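You operate a simulated robot arm through the tools that you are given. There is no shell and no other tool. Be economical: measure what you need, move in short steps, check, and stop when the job is done.

Carry out the task below with a simulated robot arm. There is one attempt and no reset: what you move stays moved.

TASK
Rack the carriers: green in slot 1, beige in slot 2, blue in slot 3.
Fine: the three in the carrier rack; stand the blue one in the free slot 4 first to make room; each on edge and down on the rods.

It is judged by the outcome, as a careful person would: the job done as asked, and still so three seconds after it is handed in. It fails if anything else is knocked over, pushed out of place, dropped, spilled or broken.

THE ROBOT
A 6-joint arm with a two-finger parallel gripper, fixed in place. Base frame: the origin is at the foot of the arm, x ahead of it, y to its left, z up. Readings come in m, rad, newtons and seconds.
With the tool pointing down near the work surface it reaches from about 0.3 to 0.7 m from the base axis. Its first joint turns from -2.897 to 2.897 rad. Payload 4.1 kg.
Tool frame: the origin (TCP) lies between the finger pads and is the grasp point; the fingertips stand 0.023 m ahead of it; z points along the fingers, y is the line along which they close. Largest opening 0.094 m; finger width 0.038, thickness 0.01; the body of the gripper, 0.054 by 0.096 m, starts 0.039 m behind the TCP.
Orientation is told as [roll, pitch, yaw] about the base's x, y, z axes, in that order, counted from this pose: with the fingers straight down and closing along the base's y, the tool's x points along the base's -x, its y along +y and its z along -z.

THE INTERFACE
- The arm moves only by the tool play_rows. Its argument "motion" is text: rows parted by semicolons, each of 7 numbers parted by spaces: the finger opening in cm, from 0 to 9.4, then the shift along the tool's x, y, z in cm, then the turn, a rotation vector about the tool's x, y, z in rad. In form: grip x y z rx ry rz; .... A call has 1 to 10 rows; each row is the pose to reach, as a shift and turn from the pose commanded when the call began, along the tool's axes at that moment. Rows are played at 5 a second. More than 0.05 m and 0.15 rad between two rows, or a gripper value outside its range, and nothing of the call is played. A pose out of reach is approached as far as the arm can. The call stops where the force on the tool passes 40 N (or 10 N more than at its start, if that is more) or the arm is blocked; 0.2 s more then pass. Each finger travels about 0.045 m/s and halts on what it meets, pressing with about 21 N; the grip force reading is that of the motor and also rises with nothing between the fingers. The clock runs only during rows and for 0.2 s after the last one: add rows that repeat a pose to give the fingers time. It gives the time, the measured TCP pose, the force on the tool (base axes), the opening and the grip force at its end, in the units of the frame above (readings bear some noise), with the torque about the TCP (base axes, N m) and any sound that the robot's microphone picked up.
- Cameras (640 x 400 px; columns grow to the right, rows downward): "scene" is fixed at [0.0498, 0.5001, 1.6316]; the picture's right is [-0.76, -0.65, 0.00], its down [-0.46, 0.54, -0.70] and it looks along [0.46, -0.53, -0.71] (base axes); focal length 214 px, centre (320, 200). "wrist" rides on the gripper at [0.086, 0.016, -0.074] in the tool frame; the picture's right is [-0.18, 0.98, 0.00], its down [-0.58, -0.11, -0.81] and it looks along [-0.79, -0.15, 0.59] (tool axes); focal length 243 px, centre (320, 200). There is no depth. A picture from a camera that has moved, and an enlarged one, comes with that camera's place and axes in the base frame and with its lens.
- snapshot(camera): a new picture of that camera. The clock stands still meanwhile.
- move_column(by): slides the trunk up (or, below 0, down) by that many m; the arm rides with it, the base frame stays. It gives what a move gives, with no picture.
- inspect(camera, box): a new picture of the part [left, top, right, bottom] of that camera's present view, enlarged. The clock stands still meanwhile.
- job_done(): hands the job in; it is judged then, once.

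Work in short steps. Places have to be worked out from the pictures, the camera data and where the tool is seen: move nearer, look again, correct. Check each grasp and each placing, and mend what went wrong. You have 120 turns and 64 pictures in all, those below and enlarged ones among them. Open the gripper and draw the arm clear of the work before you hand the job in, unless the task says otherwise; then end with one line.

The tools are called after ">>>" as name(argument=value, ...) on one line, values as JSON. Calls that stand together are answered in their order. play_rows: Moves the arm, as the interface text tells. Its arguments: {"type":"object","properties":{"motion":{"type":"string"}},"required":["motion"]} The other tools are called the same way: move_column (by) slides the trunk up or down; snapshot (camera) takes a picture; inspect (camera, box) takes an enlarged picture of a part of a camera's view; job_done () hands the job in.

At the start:

```text
time: 0.0
eef_pos: [0.1955, 0.224, 1.419]
ee_rot: [-0.003, 0.001, 0.0]
force: [0.0, -0.6, 0.0]
wrist_torque: [0.01, 0.03, -0.02]
width: 0.094
grip_force: 0.0
trunk travel left (down, up): [-0.539, 0.051]
```

scene: 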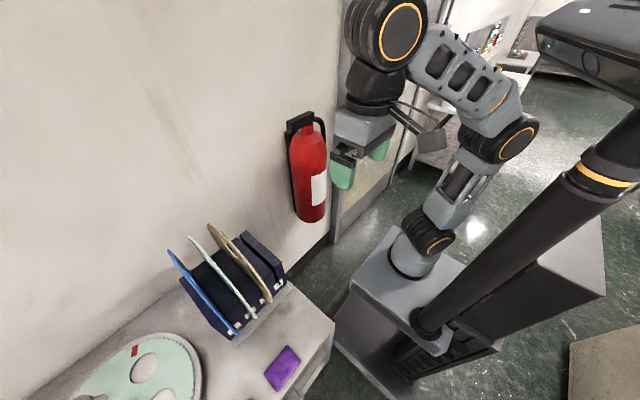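
wrist: 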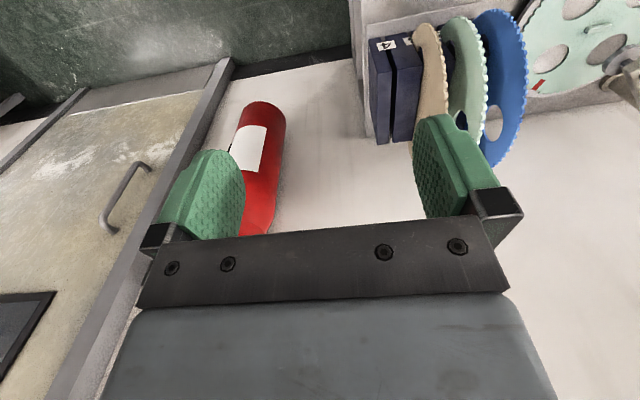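

The rack with blue, green and beige discs stands left-ahead of the arm on the bench. I'll take an enlarged view of it to read the slot numbers.

>>> inspect(camera="scene", box=[150, 210, 310, 350])

>>> inspect(camera="wrist", box=[340, 0, 560, 180])

```text
2.86 times, centred on (230, 280) of scene
camera zoom: at [0.0498, 0.5001, 1.6316], right [-0.76, -0.65, 0.0], down [-0.46, 0.54, -0.7], along [0.46, -0.53, -0.71], focal length 613 px, centre (577, -29)
```

zoom: 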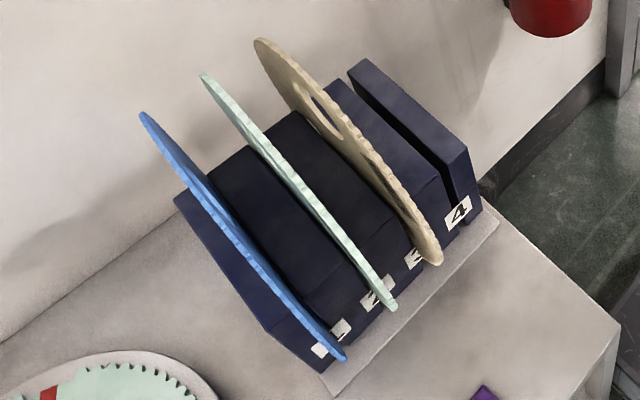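

```text
2.22 times, centred on (450, 90) of wrist
camera zoom: at [0.1081, 0.2397, 1.4921], right [0.18, 0.98, 0.0], down [0.58, -0.11, 0.81], along [0.79, -0.15, -0.59], focal length 539 px, centre (31, 444)
```

zoom: 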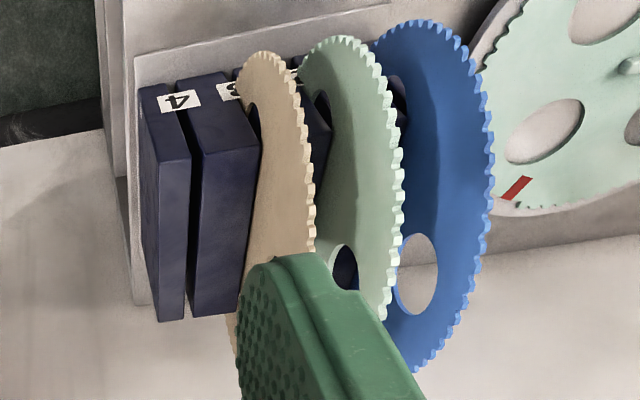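

From triangulating the two views, the slots run along y (slot 4 at y≈0.35, slot 1 at y≈0.53, pitch about 6 cm). The discs look about 0.3 m wide with tops near z≈1.12. I'll move to y≈0.45 and lower the trunk for a closer look.

>>> play_rows(motion="9.4 0 4.5 0 0 0 0; 9.4 0 9 0 0 0 0; 9.4 0 13.5 0 0 0 0; 9.4 0 18 0 0 0 0; 9.4 0 21.6 0 0 0 0; 9.4 0 21.6 0 0 0 0")

>>> move_column(by=-0.12)

>>> snapshot(camera="wrist")

>>> snapshot(camera="scene")

```text
time: 1.4
eef_pos: [0.1862, 0.4239, 1.3841]
ee_rot: [0.001, 0.0, -0.001]
force: [-0.7, 0.2, -0.8]
wrist_torque: [0.0, -0.03, -0.01]
width: 0.094
grip_force: 0.2
out of reach, approached as far as the arm can: row 3, 4, 5, 6
trunk travel left (down, up): [-0.539, 0.051]
```

```text
time: 2.9
eef_pos: [0.1883, 0.4244, 1.2631]
ee_rot: [0.002, -0.002, 0.001]
force: [0.8, -0.1, -0.3]
wrist_torque: [-0.01, 0.02, 0.02]
width: 0.0938
grip_force: 0.0
trunk travel left (down, up): [-0.419, 0.171]
```

```text
59 pictures are left
camera wrist: at [0.1002, 0.4379, 1.3379], right [0.18, 0.98, 0.0], down [0.58, -0.11, 0.81], along [0.79, -0.15, -0.59], focal length 243 px, centre (320, 200)
```

wrist: 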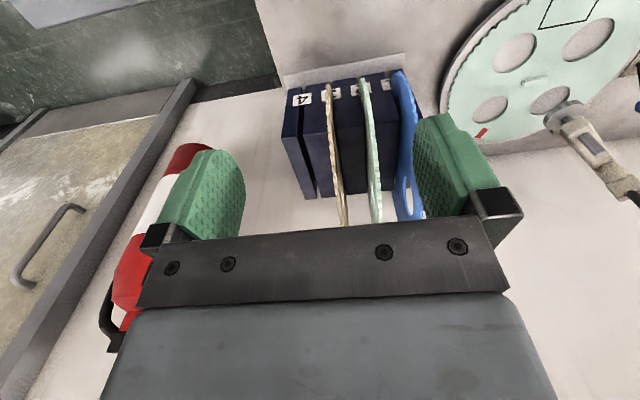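

```text
58 pictures are left
```

scene: 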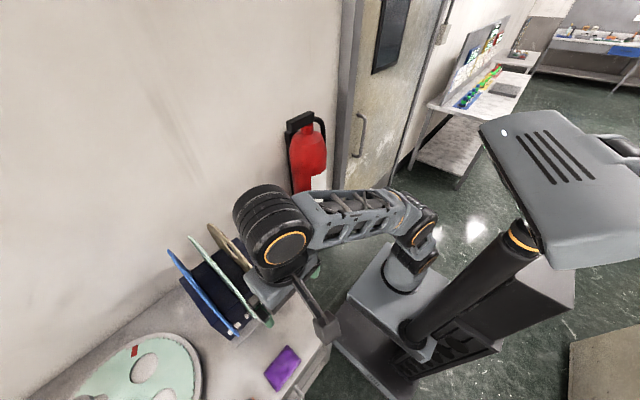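

The rack is now in clear view, but the arm's reach ran short at this height. I'll enlarge the rack to measure its slots and discs.

>>> inspect(camera="wrist", box=[260, 40, 460, 240])

```text
2.00 times, centred on (360, 140) of wrist
camera zoom: at [0.1002, 0.4379, 1.3379], right [0.18, 0.98, 0.0], down [0.58, -0.11, 0.81], along [0.79, -0.15, -0.59], focal length 485 px, centre (240, 320)
```

zoom: 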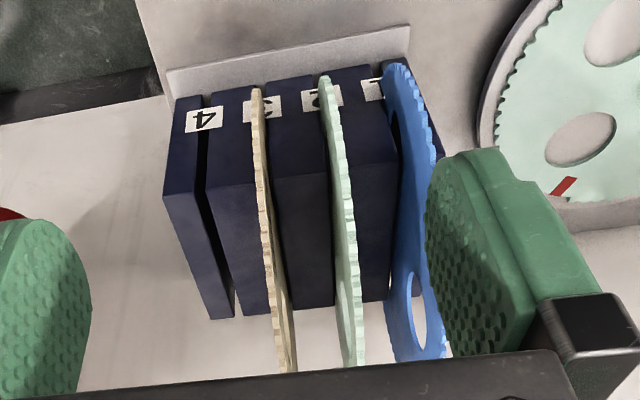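

Estimates so far: the blocks span x≈0.375–0.57 with tops at z≈0.98, and the disc centres are near x≈0.47. To gain reach I'll raise the trunk and work with the arm lower relative to it.

>>> move_column(by=0.16)

>>> play_rows(motion="4 0 0 4 0 0 0; 4 -1 0 8 0 0 0; 4 -2 0 12 0 0 0; 4 -3 0 16 0 0 0; 4 -4 0 18 0 0 0; 4 -5 0 18 0 0 0; 4 -5 0 18 0 0 0")

>>> snapshot(camera="wrist")

```text
time: 4.7
eef_pos: [0.1881, 0.4219, 1.4243]
ee_rot: [0.002, 0.0, 0.001]
force: [-0.3, 1.5, -0.4]
wrist_torque: [0.03, 0.01, -0.03]
width: 0.0936
grip_force: 0.1
trunk travel left (down, up): [-0.579, 0.011]
```

```text
time: 6.3
eef_pos: [0.238, 0.4233, 1.2424]
ee_rot: [0.002, 0.0, 0.001]
force: [0.0, -0.3, -0.2]
wrist_torque: [0.02, 0.01, -0.01]
width: 0.0398
grip_force: 0.1
trunk travel left (down, up): [-0.579, 0.011]
```

```text
56 pictures are left
camera wrist: at [0.1503, 0.4371, 1.3167], right [0.18, 0.98, 0.0], down [0.58, -0.11, 0.81], along [0.79, -0.15, -0.59], focal length 243 px, centre (320, 200)
```

wrist: 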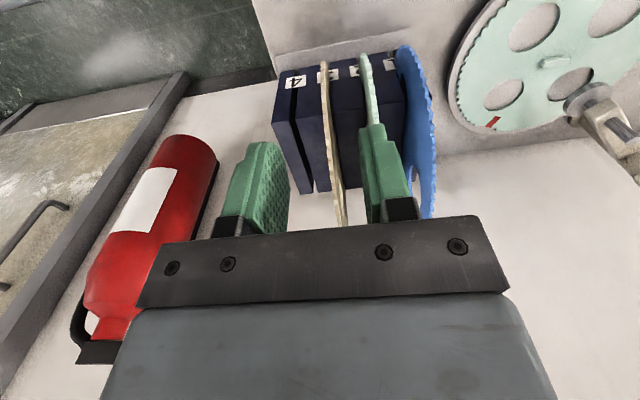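

Reach is good here. I'll move over toward the blue disc, staying high, and look again.

>>> play_rows(motion="4 -2 4 0 0 0 0; 4 -4 8 0 0 0 0; 4 -7 11 0 0 0 0; 4 -10 11.2 0 0 0 0; 4 -10 11.2 0 0 0 0")

>>> snapshot(camera="wrist")

>>> snapshot(camera="scene")

```text
time: 7.5
eef_pos: [0.335, 0.5272, 1.2374]
ee_rot: [0.0, 0.0, 0.0]
force: [-0.4, 0.2, -0.3]
wrist_torque: [-0.01, 0.01, -0.01]
width: 0.0401
grip_force: 0.0
out of reach, approached as far as the arm can: row 4, 5
trunk travel left (down, up): [-0.579, 0.011]
```

```text
55 pictures are left
camera wrist: at [0.2472, 0.5423, 1.3113], right [0.18, 0.98, 0.0], down [0.58, -0.11, 0.81], along [0.79, -0.15, -0.59], focal length 243 px, centre (320, 200)
```

wrist: 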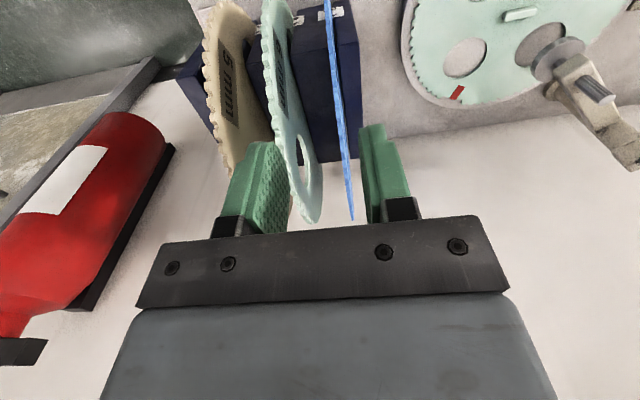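

```text
54 pictures are left
```

scene: 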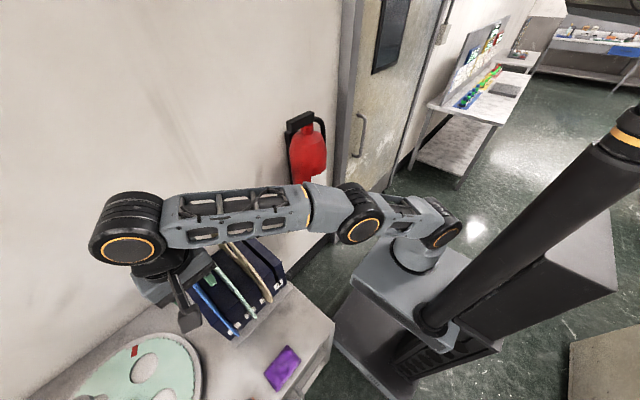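

The blue disc is almost edge-on at y≈0.534, parallel to x. Straight-down reach ends at about x=0.335 here, so I'll tilt the tool forward about 0.7 rad while staying above the disc, then look again.

>>> play_rows(motion="4 0 0 0 0 -0.14 0; 4 -1 0 0 0 -0.28 0; 4 -2 0 0 0 -0.42 0; 4 -3 0 0 0 -0.56 0; 4 -4 0 0 0 -0.7 0; 4 -4 0 0 0 -0.7 0")

>>> snapshot(camera="wrist")

```text
time: 8.9
eef_pos: [0.3735, 0.5269, 1.237]
ee_rot: [0.004, -0.702, -0.001]
force: [-0.7, 0.0, -0.7]
wrist_torque: [0.02, -0.01, 0.07]
width: 0.0399
grip_force: 0.2
trunk travel left (down, up): [-0.579, 0.011]
```

```text
53 pictures are left
camera wrist: at [0.2584, 0.5416, 1.238], right [0.14, 0.98, 0.12], down [-0.08, -0.11, 0.99], along [0.99, -0.15, 0.06], focal length 243 px, centre (320, 200)
```

wrist: 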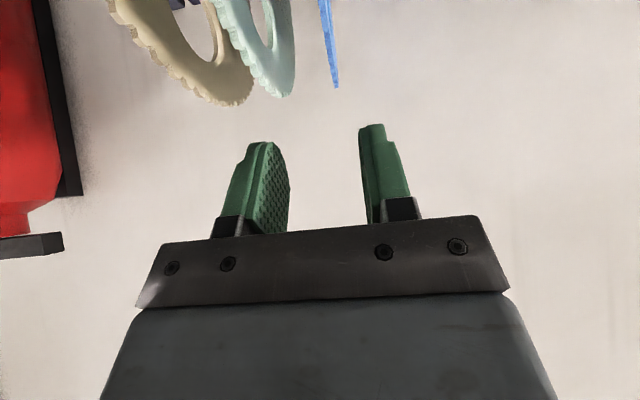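

The blue top rim works out at about (x 0.48, z 1.14) in plane y≈0.534. I'll advance most of the way along the tool axis and check that the disc lies between the fingers.

>>> play_rows(motion="4 0.3 0.3 3 0 0 0; 4 0.6 0.65 6 0 0 0; 4 0.9 0.65 9 0 0 0; 4 0.9 0.65 9 0 0 0")

>>> snapshot(camera="wrist")

```text
time: 9.9
eef_pos: [0.4257, 0.533, 1.1628]
ee_rot: [0.0, -0.7, -0.001]
force: [0.0, 0.3, 0.9]
wrist_torque: [-0.01, 0.01, -0.05]
width: 0.0399
grip_force: 0.1
trunk travel left (down, up): [-0.579, 0.011]
```

```text
52 pictures are left
camera wrist: at [0.3108, 0.5482, 1.164], right [0.14, 0.98, 0.12], down [-0.08, -0.11, 0.99], along [0.99, -0.15, 0.06], focal length 243 px, centre (320, 200)
```

wrist: 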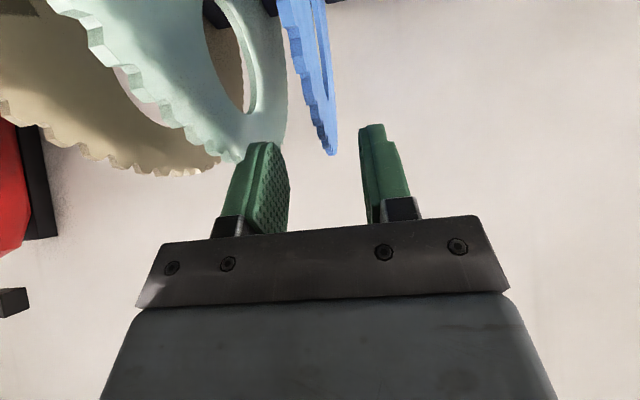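

The blue rim is centred between the fingers, and the predicted rim fits (centre about (0.484, 0.98), R≈0.16). I'll advance 4.8 cm and close.

>>> play_rows(motion="4 0.1 0.1 2.4 0 0 0; 4 0.3 0.1 4.8 0 0 0; 4 0.3 0.1 4.8 0 0 0; 0 0.3 0.1 4.8 0 0 0; 0 0.3 0.1 4.8 0 0 0; 0 0.3 0.1 4.8 0 0 0; 0 0.3 0.1 4.8 0 0 0")

>>> snapshot(camera="wrist")

```text
time: 11.5
eef_pos: [0.4531, 0.5327, 1.125]
ee_rot: [0.002, -0.7, 0.0]
force: [0.7, 0.8, -0.9]
wrist_torque: [0.31, -0.13, -0.02]
width: 0.0036
grip_force: 20.9
trunk travel left (down, up): [-0.579, 0.011]
```

```text
51 pictures are left
camera wrist: at [0.3383, 0.549, 1.1257], right [0.14, 0.98, 0.12], down [-0.08, -0.11, 0.99], along [0.99, -0.15, 0.06], focal length 243 px, centre (320, 200)
```

wrist: 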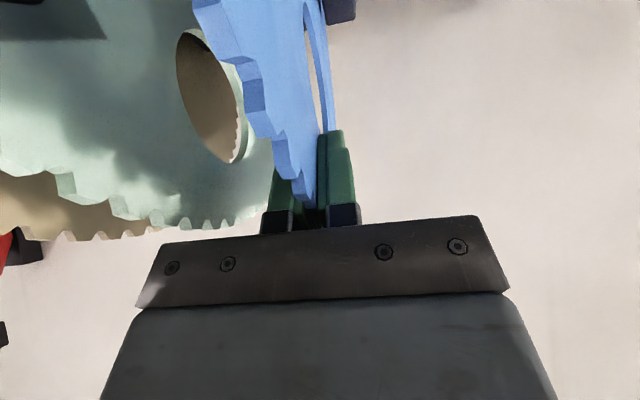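

Blue is gripped (3.6 mm thick). I'll lift 4 cm straight up and check the load.

>>> play_rows(motion="0 -0.64 0 -0.77 0 0 0; 0 -1.29 0 -1.53 0 0 0; 0 -1.93 0 -2.3 0 0 0; 0 -2.58 0 -3.06 0 0 0; 0 -2.58 0 -3.06 0 0 0")

>>> snapshot(camera="scene")

>>> snapshot(camera="wrist")

```text
time: 12.7
eef_pos: [0.4536, 0.5348, 1.1647]
ee_rot: [0.002, -0.702, -0.001]
force: [0.7, 0.7, -3.9]
wrist_torque: [0.01, 0.15, 0.01]
width: 0.0037
grip_force: 21.1
trunk travel left (down, up): [-0.579, 0.011]
```

```text
50 pictures are left
```

scene: 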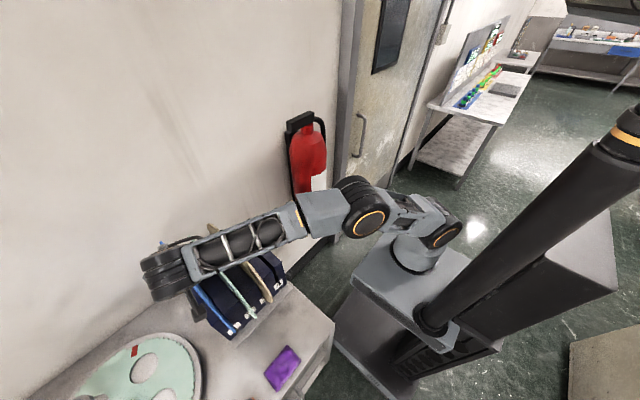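

```text
49 pictures are left
camera wrist: at [0.3383, 0.5489, 1.1653], right [0.14, 0.98, 0.12], down [-0.07, -0.11, 0.99], along [0.99, -0.15, 0.06], focal length 243 px, centre (320, 200)
```

wrist: 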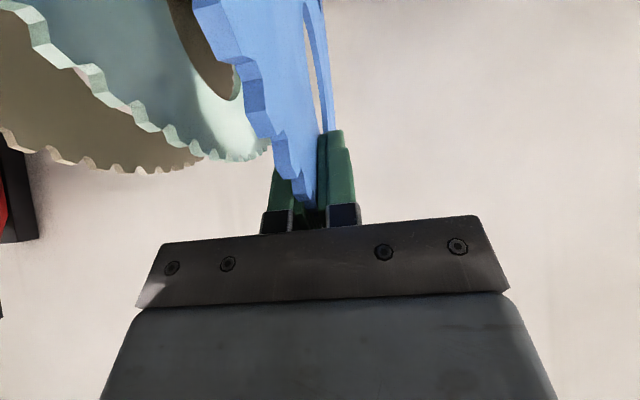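

The load is about 0.4 kg and the hold hasn't moved. I'll continue straight up another 12 cm.

>>> play_rows(motion="0 -1.29 0 -1.53 0 0 0; 0 -2.58 0 -3.06 0 0 0; 0 -3.86 0 -4.59 0 0 0; 0 -5.15 0 -6.12 0 0 0; 0 -6.44 0 -7.65 0 0 0; 0 -7.73 0 -9.18 0 0 0; 0 -7.73 0 -9.18 0 0 0")

>>> snapshot(camera="wrist")

>>> snapshot(camera="scene")

```text
time: 14.3
eef_pos: [0.4491, 0.528, 1.2825]
ee_rot: [0.001, -0.699, -0.002]
force: [-0.6, 0.6, -2.0]
wrist_torque: [0.04, 0.02, 0.01]
width: 0.0038
grip_force: 20.8
out of reach, approached as far as the arm can: row 6, 7
trunk travel left (down, up): [-0.579, 0.011]
```

```text
48 pictures are left
camera wrist: at [0.3341, 0.5425, 1.2828], right [0.14, 0.98, 0.12], down [-0.08, -0.11, 0.99], along [0.99, -0.15, 0.06], focal length 243 px, centre (320, 200)
```

wrist: 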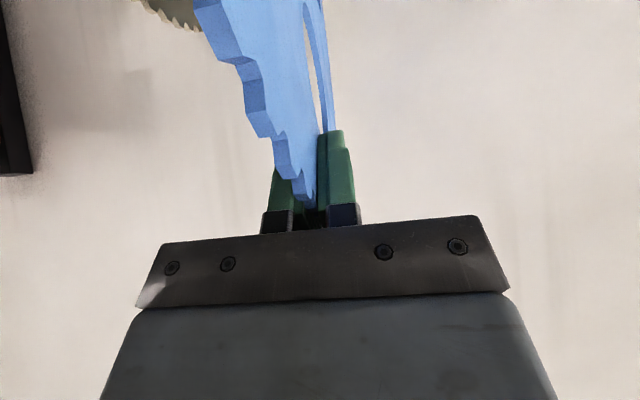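

```text
47 pictures are left
```

scene: 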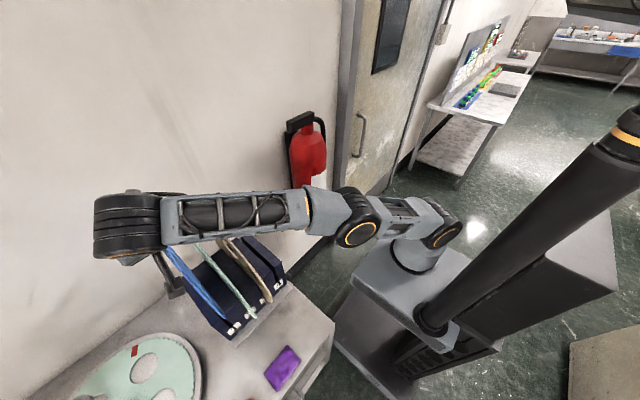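

Blue's lower edge is about level with the block tops. I'll draw it back toward the robot, rising slightly, so it clears the other discs.

>>> play_rows(motion="0 3.44 0.4 -2.9 0 0 0; 0 6.89 0.5 -5.8 0 0 0; 0 9.36 0.5 -9.84 0 0 0; 0 11.84 0.5 -13.89 0 0 0; 0 14.3 0.5 -17.94 0 0 0; 0 16.8 0.5 -22 0 0 0; 0 16.8 0.5 -22 0 0 0")

>>> snapshot(camera="wrist")

>>> snapshot(camera="scene")

```text
time: 15.9
eef_pos: [0.1805, 0.5336, 1.3418]
ee_rot: [0.002, -0.7, -0.003]
force: [-0.5, -0.3, -4.8]
wrist_torque: [0.01, 0.13, 0.0]
width: 0.004
grip_force: 20.3
trunk travel left (down, up): [-0.579, 0.011]
```

```text
46 pictures are left
camera wrist: at [0.0655, 0.549, 1.3423], right [0.14, 0.98, 0.12], down [-0.08, -0.11, 0.99], along [0.99, -0.15, 0.06], focal length 243 px, centre (320, 200)
```

wrist: 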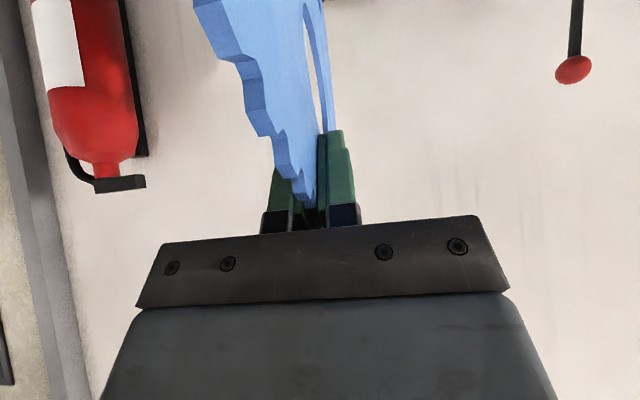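

```text
45 pictures are left
```

scene: 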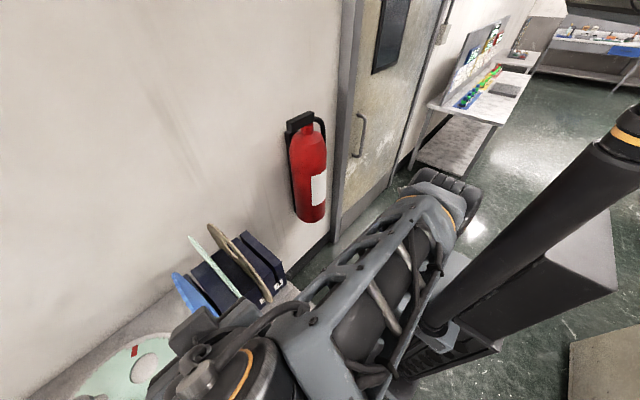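

Blue is clear and the other discs are undisturbed. I'll zoom on slot 4 to fix its y before carrying blue across.

>>> inspect(camera="scene", box=[225, 225, 297, 295])

```text
5.71 times, centred on (261, 260) of scene
camera zoom: at [0.0498, 0.5001, 1.6316], right [-0.76, -0.65, 0.0], down [-0.46, 0.54, -0.7], along [0.46, -0.53, -0.71], focal length 1226 px, centre (657, -143)
```

zoom: 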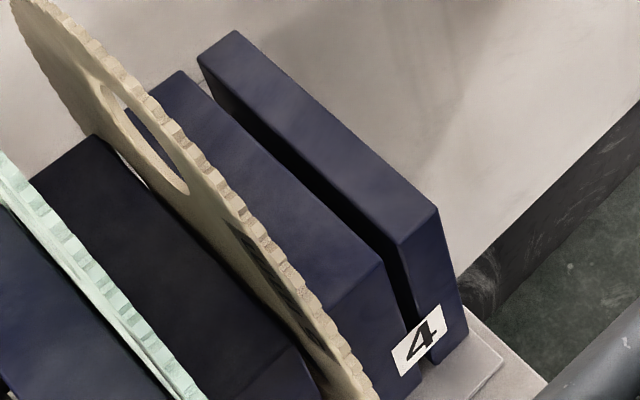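

Slot 4's gap spans y≈0.342–0.3565, so its centre is 0.350. I'll carry blue sideways to y=0.350.

>>> play_rows(motion="0 0 -3.5 0 0 0 0; 0 0 -7.5 0 0 0 0; 0 0 -11.5 0 0 0 0; 0 0 -15 0 0 0 0; 0 0 -18.36 0 0 0 0; 0 0 -18.36 0 0 0 0")

>>> snapshot(camera="scene")

```text
time: 17.3
eef_pos: [0.1801, 0.3485, 1.341]
ee_rot: [0.001, -0.7, -0.003]
force: [-0.2, 0.6, -5.1]
wrist_torque: [-0.02, 0.12, 0.0]
width: 0.004
grip_force: 21.4
trunk travel left (down, up): [-0.579, 0.011]
```

```text
43 pictures are left
```

scene: 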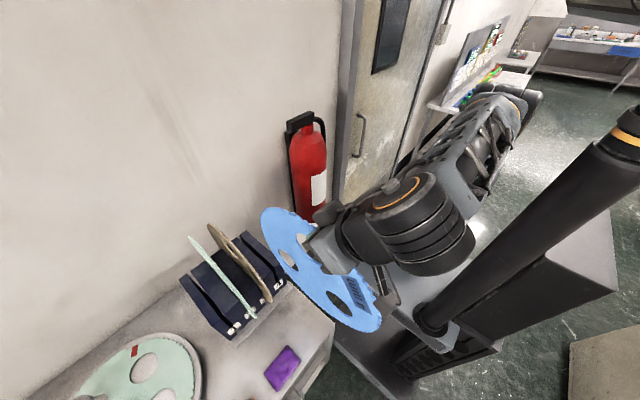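

Blue is aligned with slot 4 and clear of beige. I'll move it forward over the slot at constant height.

>>> play_rows(motion="0 -3.48 0.1 2.93 0 0 0; 0 -6.96 0.15 5.86 0 0 0; 0 -10.44 0.15 8.79 0 0 0; 0 -13.92 0.15 11.72 0 0 0; 0 -17.4 0.15 14.65 0 0 0; 0 -20.88 0.15 17.58 0 0 0; 0 -20.88 0.15 17.58 0 0 0")

>>> snapshot(camera="scene")

>>> snapshot(camera="wrist")

```text
time: 18.9
eef_pos: [0.4501, 0.3502, 1.3428]
ee_rot: [0.002, -0.701, -0.002]
force: [0.1, 0.5, -5.1]
wrist_torque: [-0.01, 0.15, -0.01]
width: 0.004
grip_force: 20.7
trunk travel left (down, up): [-0.579, 0.011]
```

```text
42 pictures are left
```

scene: 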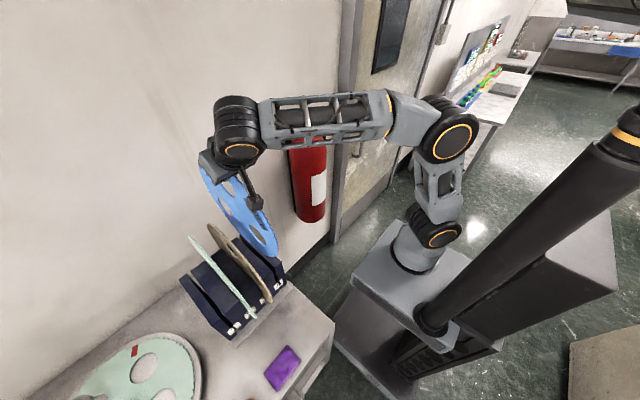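

```text
41 pictures are left
camera wrist: at [0.3356, 0.366, 1.3427], right [0.14, 0.98, 0.12], down [-0.08, -0.11, 0.99], along [0.99, -0.15, 0.06], focal length 243 px, centre (320, 200)
```

wrist: 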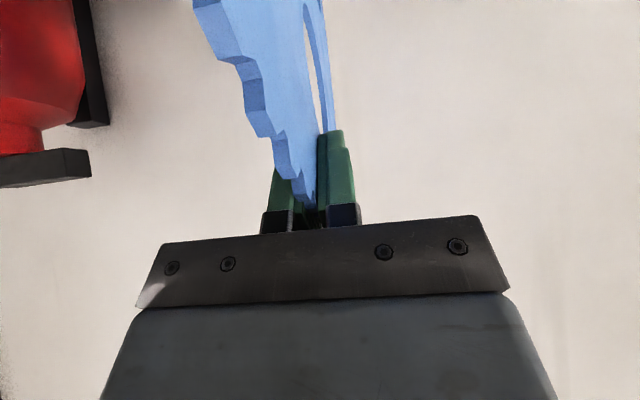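

Lowering 4 cm so its bottom is just above the block tops, then checking alignment.

>>> play_rows(motion="0 1.2 0 1.6 0 0 0; 0 2.35 0 3.25 0 0 0; 0 2.35 0 3.25 0 0 0")

>>> inspect(camera="scene", box=[180, 170, 310, 300])

```text
time: 19.7
eef_pos: [0.4524, 0.3514, 1.3008]
ee_rot: [0.002, -0.699, -0.003]
force: [-0.5, 0.5, -4.3]
wrist_torque: [0.03, 0.14, 0.0]
width: 0.0039
grip_force: 21.2
trunk travel left (down, up): [-0.579, 0.011]
```

```text
3.08 times, centred on (245, 235) of scene
camera zoom: at [0.0498, 0.5001, 1.6316], right [-0.76, -0.65, 0.0], down [-0.46, 0.54, -0.7], along [0.46, -0.53, -0.71], focal length 660 px, centre (551, 92)
```

zoom: 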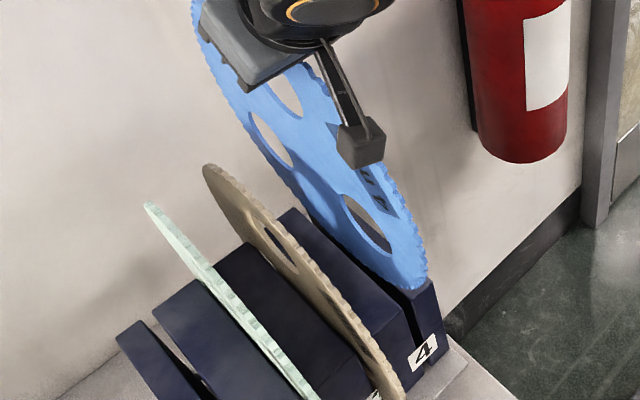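

The disc lines up with the slot. I'll lower it 6 cm into the gap and watch the forces.

>>> play_rows(motion="0 0.97 -0.05 1.15 0 0 0; 0 1.93 -0.1 2.3 0 0 0; 0 2.9 -0.1 3.44 0 0 0; 0 3.86 -0.1 4.59 0 0 0; 0 3.86 -0.1 4.59 0 0 0")

>>> inspect(camera="scene", box=[180, 190, 310, 320])

```text
time: 20.9
eef_pos: [0.4535, 0.3482, 1.2393]
ee_rot: [0.002, -0.699, -0.001]
force: [0.8, 0.1, -4.4]
wrist_torque: [0.0, 0.1, 0.02]
width: 0.0038
grip_force: 21.4
trunk travel left (down, up): [-0.579, 0.011]
```

```text
3.08 times, centred on (245, 255) of scene
camera zoom: at [0.0498, 0.5001, 1.6316], right [-0.76, -0.65, 0.0], down [-0.46, 0.54, -0.7], along [0.46, -0.53, -0.71], focal length 660 px, centre (551, 31)
```

zoom: 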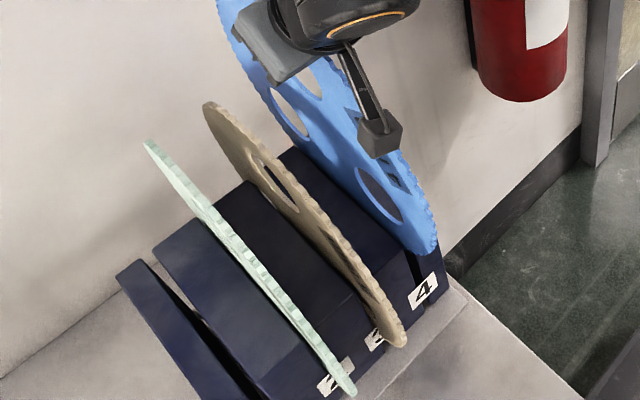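

It is entering the slot freely. I'll lower the remaining ~11.5 cm, slowing at the end until I see contact.

>>> play_rows(motion="0 1.61 0.05 1.91 0 0 0; 0 3.22 0.1 3.82 0 0 0; 0 4.83 0.1 5.74 0 0 0; 0 6.44 0.1 7.65 0 0 0; 0 6.76 0.1 8.03 0 0 0; 0 7.08 0.1 8.41 0 0 0; 0 7.24 0.1 8.6 0 0 0; 0 7.24 0.1 8.6 0 0 0")

```text
time: 22.7
eef_pos: [0.4539, 0.3501, 1.1288]
ee_rot: [0.002, -0.701, -0.002]
force: [-0.3, 0.1, -4.1]
wrist_torque: [-0.01, 0.13, 0.01]
width: 0.0039
grip_force: 21.1
trunk travel left (down, up): [-0.579, 0.011]
```

Still hanging free at z=1.129; I'll lower in 2 mm steps to contact.

>>> play_rows(motion="0 0.13 0 0.15 0 0 0; 0 0.26 0 0.31 0 0 0; 0 0.39 0 0.46 0 0 0; 0 0.39 0 0.46 0 0 0")

```text
time: 23.7
eef_pos: [0.4537, 0.3517, 1.1247]
ee_rot: [0.005, -0.704, -0.003]
force: [-6.2, -0.4, 11.3]
wrist_torque: [-0.17, -0.04, -0.1]
width: 0.0038
grip_force: 20.9
trunk travel left (down, up): [-0.579, 0.011]
```

Contact: blue is down on the rods at z≈1.1247, as in the original slot. I'll open and back away along the tool axis.

>>> play_rows(motion="3 0 0 0 0 0 0; 3 0 0 0 0 0 0; 3 0 0 0 0 0 0; 3 0 0 -2 0 0 0; 3 0 0 -5 0 0 0; 3 0 0 -8 0 0 0; 3 0 0 -8 0 0 0")

>>> snapshot(camera="wrist")

>>> inspect(camera="scene", box=[160, 210, 310, 350])

```text
time: 25.3
eef_pos: [0.4013, 0.3513, 1.1833]
ee_rot: [0.001, -0.7, -0.001]
force: [0.4, 0.0, -0.4]
wrist_torque: [0.03, 0.0, -0.03]
width: 0.03
grip_force: 0.1
trunk travel left (down, up): [-0.579, 0.011]
```

```text
38 pictures are left
camera wrist: at [0.287, 0.3654, 1.1838], right [0.14, 0.98, 0.12], down [-0.08, -0.11, 0.99], along [0.99, -0.15, 0.06], focal length 243 px, centre (320, 200)
```

wrist: 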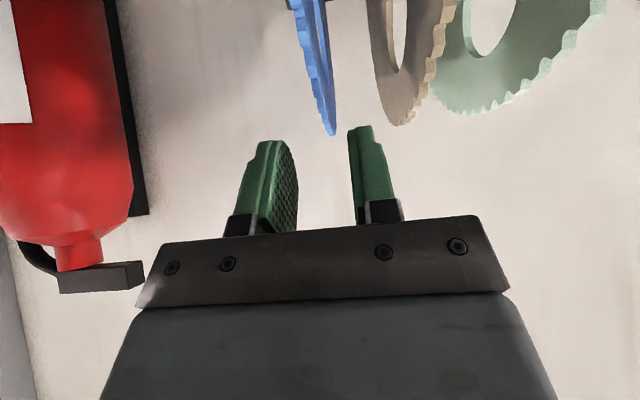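

```text
2.86 times, centred on (235, 280) of scene
camera zoom: at [0.0498, 0.5001, 1.6316], right [-0.76, -0.65, 0.0], down [-0.46, 0.54, -0.7], along [0.46, -0.53, -0.71], focal length 613 px, centre (563, -29)
```

zoom: 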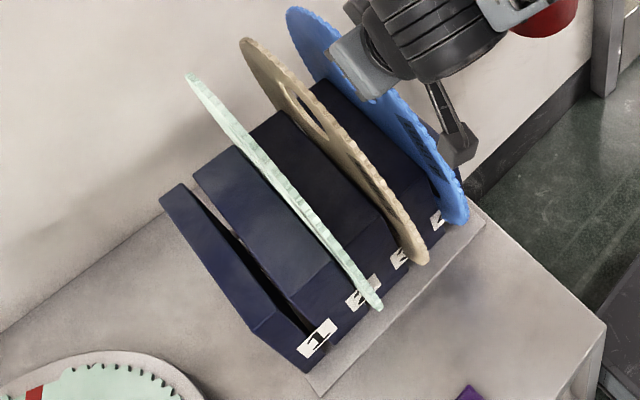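

Blue stands in slot 4. Next is green, expected at y≈0.472. I'll slide over above the rims and look.

>>> play_rows(motion="4 0 4 -0.5 0 0 0; 4 0 8 -0.5 0 0 0; 4 0 12.1 -0.5 0 0 0; 4 0 12.1 0 0 0 0")

>>> snapshot(camera="wrist")

```text
time: 26.3
eef_pos: [0.4037, 0.4728, 1.1847]
ee_rot: [0.002, -0.7, -0.002]
force: [0.6, -0.9, 0.8]
wrist_torque: [-0.02, -0.02, 0.01]
width: 0.0399
grip_force: 0.1
trunk travel left (down, up): [-0.579, 0.011]
```

```text
36 pictures are left
camera wrist: at [0.2894, 0.4869, 1.1851], right [0.14, 0.98, 0.12], down [-0.08, -0.11, 0.99], along [0.99, -0.15, 0.06], focal length 243 px, centre (320, 200)
```

wrist: 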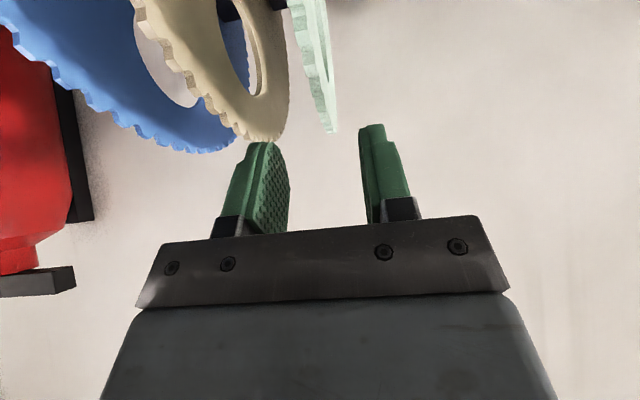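

Green sits centred between the fingers, with the same geometry as blue. I'll advance 7.8 cm and close.

>>> play_rows(motion="4 0 0 3 0 0 0; 4 0 0 5.5 0 0 0; 4 0 0 7.8 0 0 0; 4 0 0 7.8 0 0 0; 0 0 0 7.8 0 0 0; 0 0 0 7.8 0 0 0; 0 0 0 7.8 0 0 0; 0 0 0 7.8 0 0 0")

>>> snapshot(camera="wrist")

```text
time: 28.1
eef_pos: [0.4533, 0.4719, 1.1246]
ee_rot: [0.003, -0.7, -0.002]
force: [0.9, 1.6, -0.3]
wrist_torque: [0.43, -0.14, -0.05]
width: 0.0063
grip_force: 21.1
trunk travel left (down, up): [-0.579, 0.011]
```

```text
35 pictures are left
camera wrist: at [0.3387, 0.4868, 1.1254], right [0.14, 0.98, 0.12], down [-0.08, -0.11, 0.99], along [0.99, -0.15, 0.06], focal length 243 px, centre (320, 200)
```

wrist: 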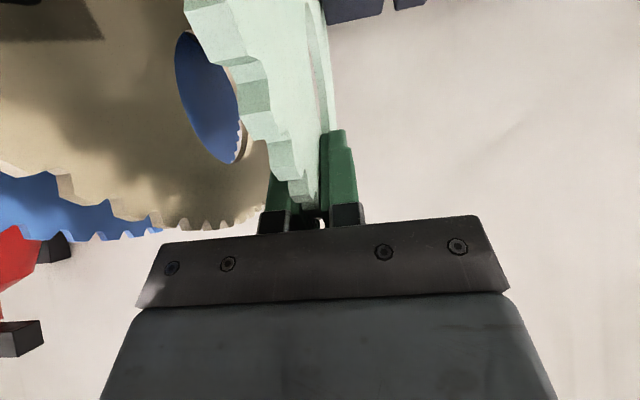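

Green is gripped (6.3 mm thick). I'll lift it straight up 15 cm.

>>> play_rows(motion="0 -0.97 0 -1.15 0 0 0; 0 -1.93 0 -2.3 0 0 0; 0 -3.22 0 -3.82 0 0 0; 0 -4.83 0 -5.74 0 0 0; 0 -6.44 0 -7.65 0 0 0; 0 -8.05 0 -9.56 0 0 0; 0 -9.66 0 -11.5 0 0 0; 0 -9.66 0 -11.5 0 0 0")

```text
time: 29.9
eef_pos: [0.4533, 0.471, 1.2753]
ee_rot: [0.002, -0.699, -0.001]
force: [-0.6, 0.7, -7.7]
wrist_torque: [0.01, 0.18, 0.04]
width: 0.0061
grip_force: 21.6
trunk travel left (down, up): [-0.579, 0.011]
```

Lifted cleanly (about 7 N). I'll draw back 12 cm and rise 6 cm to clear the block tops.

>>> play_rows(motion="0 1.33 0 -3.08 0 0 0; 0 2.66 0 -6.16 0 0 0; 0 3.99 0 -9.24 0 0 0; 0 5.32 0 -12.32 0 0 0; 0 5.32 0 -12.32 0 0 0")

>>> inspect(camera="scene", box=[130, 200, 310, 360])

```text
time: 31.1
eef_pos: [0.3317, 0.4733, 1.3338]
ee_rot: [0.0, -0.699, -0.002]
force: [0.5, -0.4, -7.8]
wrist_torque: [0.01, 0.19, -0.02]
width: 0.006
grip_force: 20.5
trunk travel left (down, up): [-0.579, 0.011]
```

```text
2.50 times, centred on (220, 280) of scene
camera zoom: at [0.0498, 0.5001, 1.6316], right [-0.76, -0.65, 0.0], down [-0.46, 0.54, -0.7], along [0.46, -0.53, -0.71], focal length 536 px, centre (570, 0)
```

zoom: 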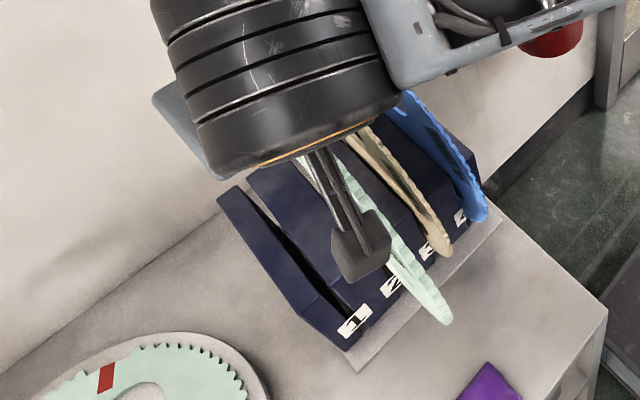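

The green disc is above the blocks. I'll shift to slot 1 at y=0.534.

>>> play_rows(motion="0 0 2 0 0 0 0; 0 0 4 0 0 0 0; 0 0 6.15 0 0 0 0; 0 0 6.15 0 0 0 0; 0 0 6.15 0 0 0 0")

>>> inspect(camera="scene", box=[130, 200, 310, 360])

```text
time: 32.3
eef_pos: [0.3323, 0.5333, 1.3342]
ee_rot: [0.001, -0.701, -0.002]
force: [0.5, 0.9, -6.7]
wrist_torque: [0.01, 0.22, -0.02]
width: 0.0059
grip_force: 21.5
trunk travel left (down, up): [-0.579, 0.011]
```

```text
2.50 times, centred on (220, 280) of scene
camera zoom: at [0.0498, 0.5001, 1.6316], right [-0.76, -0.65, 0.0], down [-0.46, 0.54, -0.7], along [0.46, -0.53, -0.71], focal length 536 px, centre (570, 0)
```

zoom: 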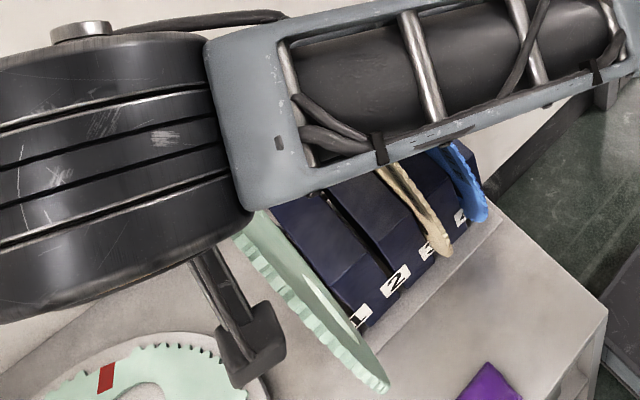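

I'll move forward and down diagonally into the top of slot 1 in the same plane.

>>> play_rows(motion="0 -0.9 0.05 2.6 0 0 0; 0 -1.9 0.05 5.2 0 0 0; 0 -2.9 0.05 7.8 0 0 0; 0 -3.9 0.05 10.4 0 0 0; 0 -4.95 0.05 12.9 0 0 0; 0 -4.95 0.05 12.9 0 0 0")

>>> inspect(camera="scene", box=[130, 200, 310, 360])

```text
time: 33.7
eef_pos: [0.4539, 0.5338, 1.2684]
ee_rot: [0.001, -0.699, 0.001]
force: [-0.5, 0.1, -7.8]
wrist_torque: [0.04, 0.21, 0.02]
width: 0.006
grip_force: 20.7
trunk travel left (down, up): [-0.579, 0.011]
```

```text
2.50 times, centred on (220, 280) of scene
camera zoom: at [0.0498, 0.5001, 1.6316], right [-0.76, -0.65, 0.0], down [-0.46, 0.54, -0.7], along [0.46, -0.53, -0.71], focal length 536 px, centre (570, 0)
```

zoom: 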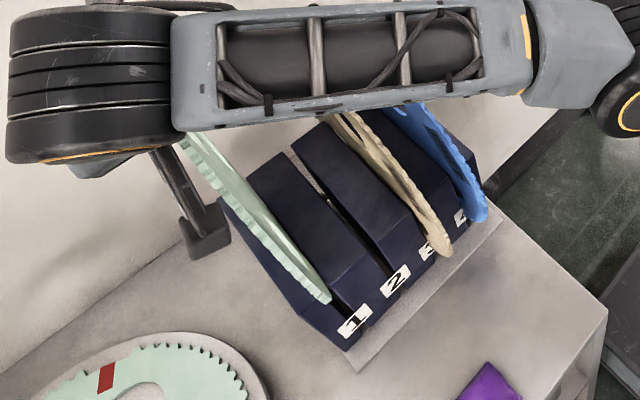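

No side loads. I'll lower about 13.7 cm toward the rods.

>>> play_rows(motion="0 1.29 0 1.53 0 0 0; 0 2.58 0 3.06 0 0 0; 0 4.19 0 4.97 0 0 0; 0 5.8 0 6.88 0 0 0; 0 7.08 0 8.41 0 0 0; 0 8.05 0 9.56 0 0 0; 0 8.5 0 10.1 0 0 0; 0 8.82 0 10.48 0 0 0; 0 8.82 0 10.48 0 0 0")

```text
time: 35.7
eef_pos: [0.4553, 0.5352, 1.1284]
ee_rot: [0.001, -0.701, -0.002]
force: [-0.2, -0.4, -7.1]
wrist_torque: [-0.01, 0.19, -0.02]
width: 0.0061
grip_force: 20.9
trunk travel left (down, up): [-0.579, 0.011]
```

Still free at 1.128; I'll finish in 1.5 mm steps to contact.

>>> play_rows(motion="0 0.15 0 0.15 0 0 0; 0 0.28 0 0.28 0 0 0; 0 0.4 0 0.4 0 0 0; 0 0.4 0 0.4 0 0 0")

```text
time: 36.7
eef_pos: [0.4539, 0.5342, 1.1241]
ee_rot: [0.002, -0.701, -0.002]
force: [0.3, -0.2, -7.3]
wrist_torque: [0.0, 0.21, -0.04]
width: 0.006
grip_force: 20.8
trunk travel left (down, up): [-0.579, 0.011]
```

Not touching yet; I'll lower 3 mm more in fine steps.

>>> play_rows(motion="0 0.06 0 0.08 0 0 0; 0 0.13 0 0.15 0 0 0; 0 0.19 0 0.23 0 0 0; 0 0.19 0 0.23 0 0 0")

```text
time: 37.7
eef_pos: [0.4525, 0.5331, 1.1236]
ee_rot: [0.007, -0.703, -0.003]
force: [-1.6, 0.6, 10.2]
wrist_torque: [0.03, 0.68, -0.02]
width: 0.006
grip_force: 20.5
trunk travel left (down, up): [-0.579, 0.011]
```

Contact at z≈1.1236, so green is on the rods. Releasing and backing out.

>>> play_rows(motion="3.5 0 0 0 0 0 0; 3.5 0 0 0 0 0 0; 3.5 0 0 0 0 0 0; 3.5 0 0 -2 0 0 0; 3.5 0 0 -5 0 0 0; 3.5 0 0 -8 0 0 0; 3.5 0 -3 -8.5 0 0 0; 3.5 0 -7.5 -8.5 0 0 0; 3.5 0 -12.2 -8.5 0 0 0; 3.5 0 -12.2 -8 0 0 0")

>>> snapshot(camera="wrist")

>>> inspect(camera="scene", box=[150, 210, 310, 350])

```text
time: 39.9
eef_pos: [0.4008, 0.4115, 1.1846]
ee_rot: [0.003, -0.7, -0.003]
force: [-0.1, 0.3, -0.2]
wrist_torque: [-0.03, 0.0, 0.01]
width: 0.0349
grip_force: 0.0
trunk travel left (down, up): [-0.579, 0.011]
```

```text
31 pictures are left
camera wrist: at [0.286, 0.4266, 1.185], right [0.14, 0.98, 0.12], down [-0.08, -0.11, 0.99], along [0.99, -0.15, 0.06], focal length 243 px, centre (320, 200)
```

wrist: 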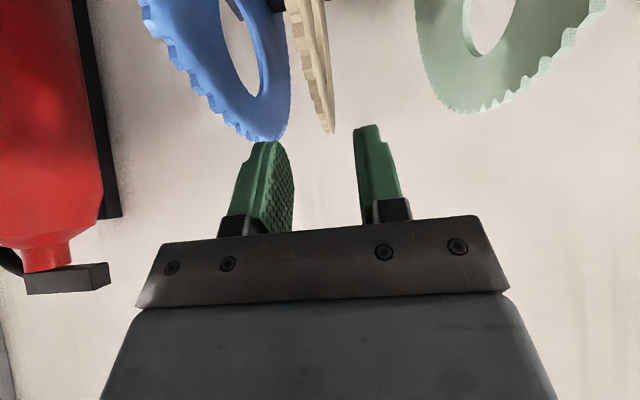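

```text
2.86 times, centred on (230, 280) of scene
camera zoom: at [0.0498, 0.5001, 1.6316], right [-0.76, -0.65, 0.0], down [-0.46, 0.54, -0.7], along [0.46, -0.53, -0.71], focal length 613 px, centre (577, -29)
```

zoom: 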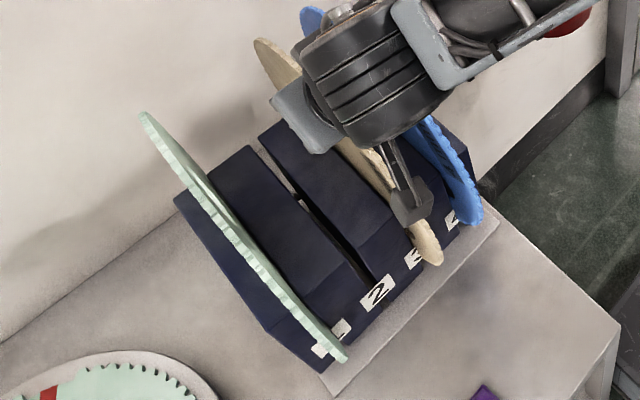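

Green stands in slot 1, and beige is centred between the fingers. I'll advance and grip it.

>>> play_rows(motion="3.5 -0.1 0 3 0 0 0; 3.5 -0.15 0 5.5 0 0 0; 3.5 -0.15 0 7.95 0 0 0; 3.5 -0.15 0 7.95 0 0 0; 0 -0.15 0 7.95 0 0 0; 0 -0.15 0 7.95 0 0 0; 0 -0.15 0 7.95 0 0 0; 0 -0.15 0 7.95 0 0 0")

```text
time: 41.7
eef_pos: [0.4541, 0.4105, 1.1243]
ee_rot: [0.002, -0.7, -0.002]
force: [1.4, -1.2, 0.2]
wrist_torque: [-0.23, -0.24, 0.02]
width: 0.0049
grip_force: 20.7
trunk travel left (down, up): [-0.579, 0.011]
```

Beige is gripped (4.9 mm). I'll lift it 15 cm, then draw back 12 cm and rise 6 cm.

>>> play_rows(motion="0 -0.97 0 -1.15 0 0 0; 0 -1.93 0 -2.3 0 0 0; 0 -3.22 0 -3.82 0 0 0; 0 -4.83 0 -5.74 0 0 0; 0 -6.44 0 -7.65 0 0 0; 0 -8.05 0 -9.56 0 0 0; 0 -9.66 0 -11.5 0 0 0; 0 -9.66 0 -11.5 0 0 0")

>>> play_rows(motion="0 1.33 0 -3.08 0 0 0; 0 2.66 0 -6.16 0 0 0; 0 3.99 0 -9.24 0 0 0; 0 5.32 0 -12.32 0 0 0; 0 5.32 0 -12.32 0 0 0")

>>> inspect(camera="scene", box=[130, 200, 310, 360])

```text
time: 43.5
eef_pos: [0.4549, 0.4136, 1.2729]
ee_rot: [0.003, -0.698, -0.001]
force: [-0.3, -0.6, -5.0]
wrist_torque: [0.0, 0.14, -0.01]
width: 0.0047
grip_force: 21.5
trunk travel left (down, up): [-0.579, 0.011]
```

```text
time: 44.7
eef_pos: [0.3335, 0.41, 1.3334]
ee_rot: [0.002, -0.7, 0.002]
force: [1.0, -0.6, -5.3]
wrist_torque: [-0.03, 0.12, -0.01]
width: 0.005
grip_force: 21.0
trunk travel left (down, up): [-0.579, 0.011]
```

```text
2.50 times, centred on (220, 280) of scene
camera zoom: at [0.0498, 0.5001, 1.6316], right [-0.76, -0.65, 0.0], down [-0.46, 0.54, -0.7], along [0.46, -0.53, -0.71], focal length 536 px, centre (570, 0)
```

zoom: 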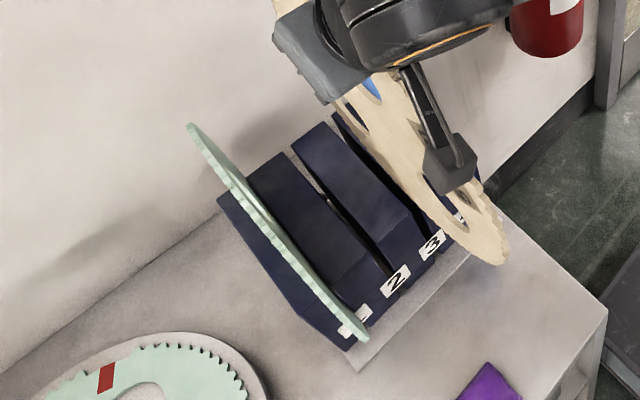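

Beige is clear. I'll shift to slot 2 (y≈0.4725), then go forward and down to just inside the slot.

>>> play_rows(motion="0 0 2 0 0 0 0; 0 0 4 0 0 0 0; 0 0 6.1 0 0 0 0; 0 0 6.1 0 0 0 0; 0 0 6.1 0 0 0 0")

>>> play_rows(motion="0 -0.9 0 2.6 0 0 0; 0 -1.9 0 5.2 0 0 0; 0 -2.9 0 7.8 0 0 0; 0 -3.9 0 10.4 0 0 0; 0 -4.95 0 12.7 0 0 0; 0 -4.95 0 12.7 0 0 0")

>>> inspect(camera="scene", box=[130, 200, 310, 360])

```text
time: 45.9
eef_pos: [0.333, 0.4717, 1.3332]
ee_rot: [0.002, -0.7, -0.002]
force: [-0.2, -0.3, -4.0]
wrist_torque: [-0.01, 0.11, -0.01]
width: 0.0049
grip_force: 21.2
trunk travel left (down, up): [-0.579, 0.011]
```

```text
time: 47.3
eef_pos: [0.4517, 0.4726, 1.2684]
ee_rot: [0.0, -0.702, -0.001]
force: [1.2, 0.0, -5.3]
wrist_torque: [0.0, 0.13, 0.02]
width: 0.0051
grip_force: 21.5
trunk travel left (down, up): [-0.579, 0.011]
```

```text
2.50 times, centred on (220, 280) of scene
camera zoom: at [0.0498, 0.5001, 1.6316], right [-0.76, -0.65, 0.0], down [-0.46, 0.54, -0.7], along [0.46, -0.53, -0.71], focal length 536 px, centre (570, 0)
```

zoom: 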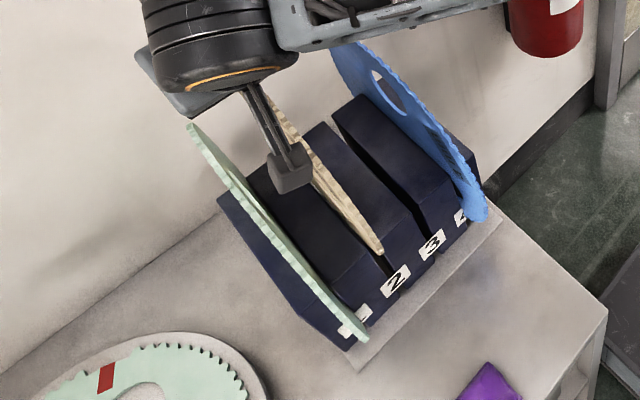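

Beige is over slot 2 with no side load. I'll lower it nearly to the rods.

>>> play_rows(motion="0 1.2 0 1.6 0 0 0; 0 2.45 0 3.15 0 0 0; 0 4.07 0 5.05 0 0 0; 0 5.68 0 6.96 0 0 0; 0 6.96 0 8.49 0 0 0; 0 7.93 0 9.64 0 0 0; 0 8.45 0 10.25 0 0 0; 0 8.8 0 10.68 0 0 0; 0 8.8 0 10.68 0 0 0")

```text
time: 49.3
eef_pos: [0.4566, 0.4723, 1.1294]
ee_rot: [0.003, -0.7, -0.002]
force: [0.4, -0.8, -5.1]
wrist_torque: [0.02, 0.12, 0.01]
width: 0.0048
grip_force: 21.4
trunk travel left (down, up): [-0.579, 0.011]
```

Free at 1.129 with x about 2 mm too far forward; I'll correct that and step down to contact.

>>> play_rows(motion="0 0.2 0 0 0 0 0; 0 0.35 0 0.13 0 0 0; 0 0.45 0 0.25 0 0 0; 0 0.55 0 0.37 0 0 0; 0 0.55 0 0.37 0 0 0")

```text
time: 50.5
eef_pos: [0.4539, 0.4738, 1.1245]
ee_rot: [0.001, -0.702, -0.003]
force: [0.6, 0.4, -1.0]
wrist_torque: [-0.04, 0.07, 0.02]
width: 0.0049
grip_force: 21.2
trunk travel left (down, up): [-0.579, 0.011]
```

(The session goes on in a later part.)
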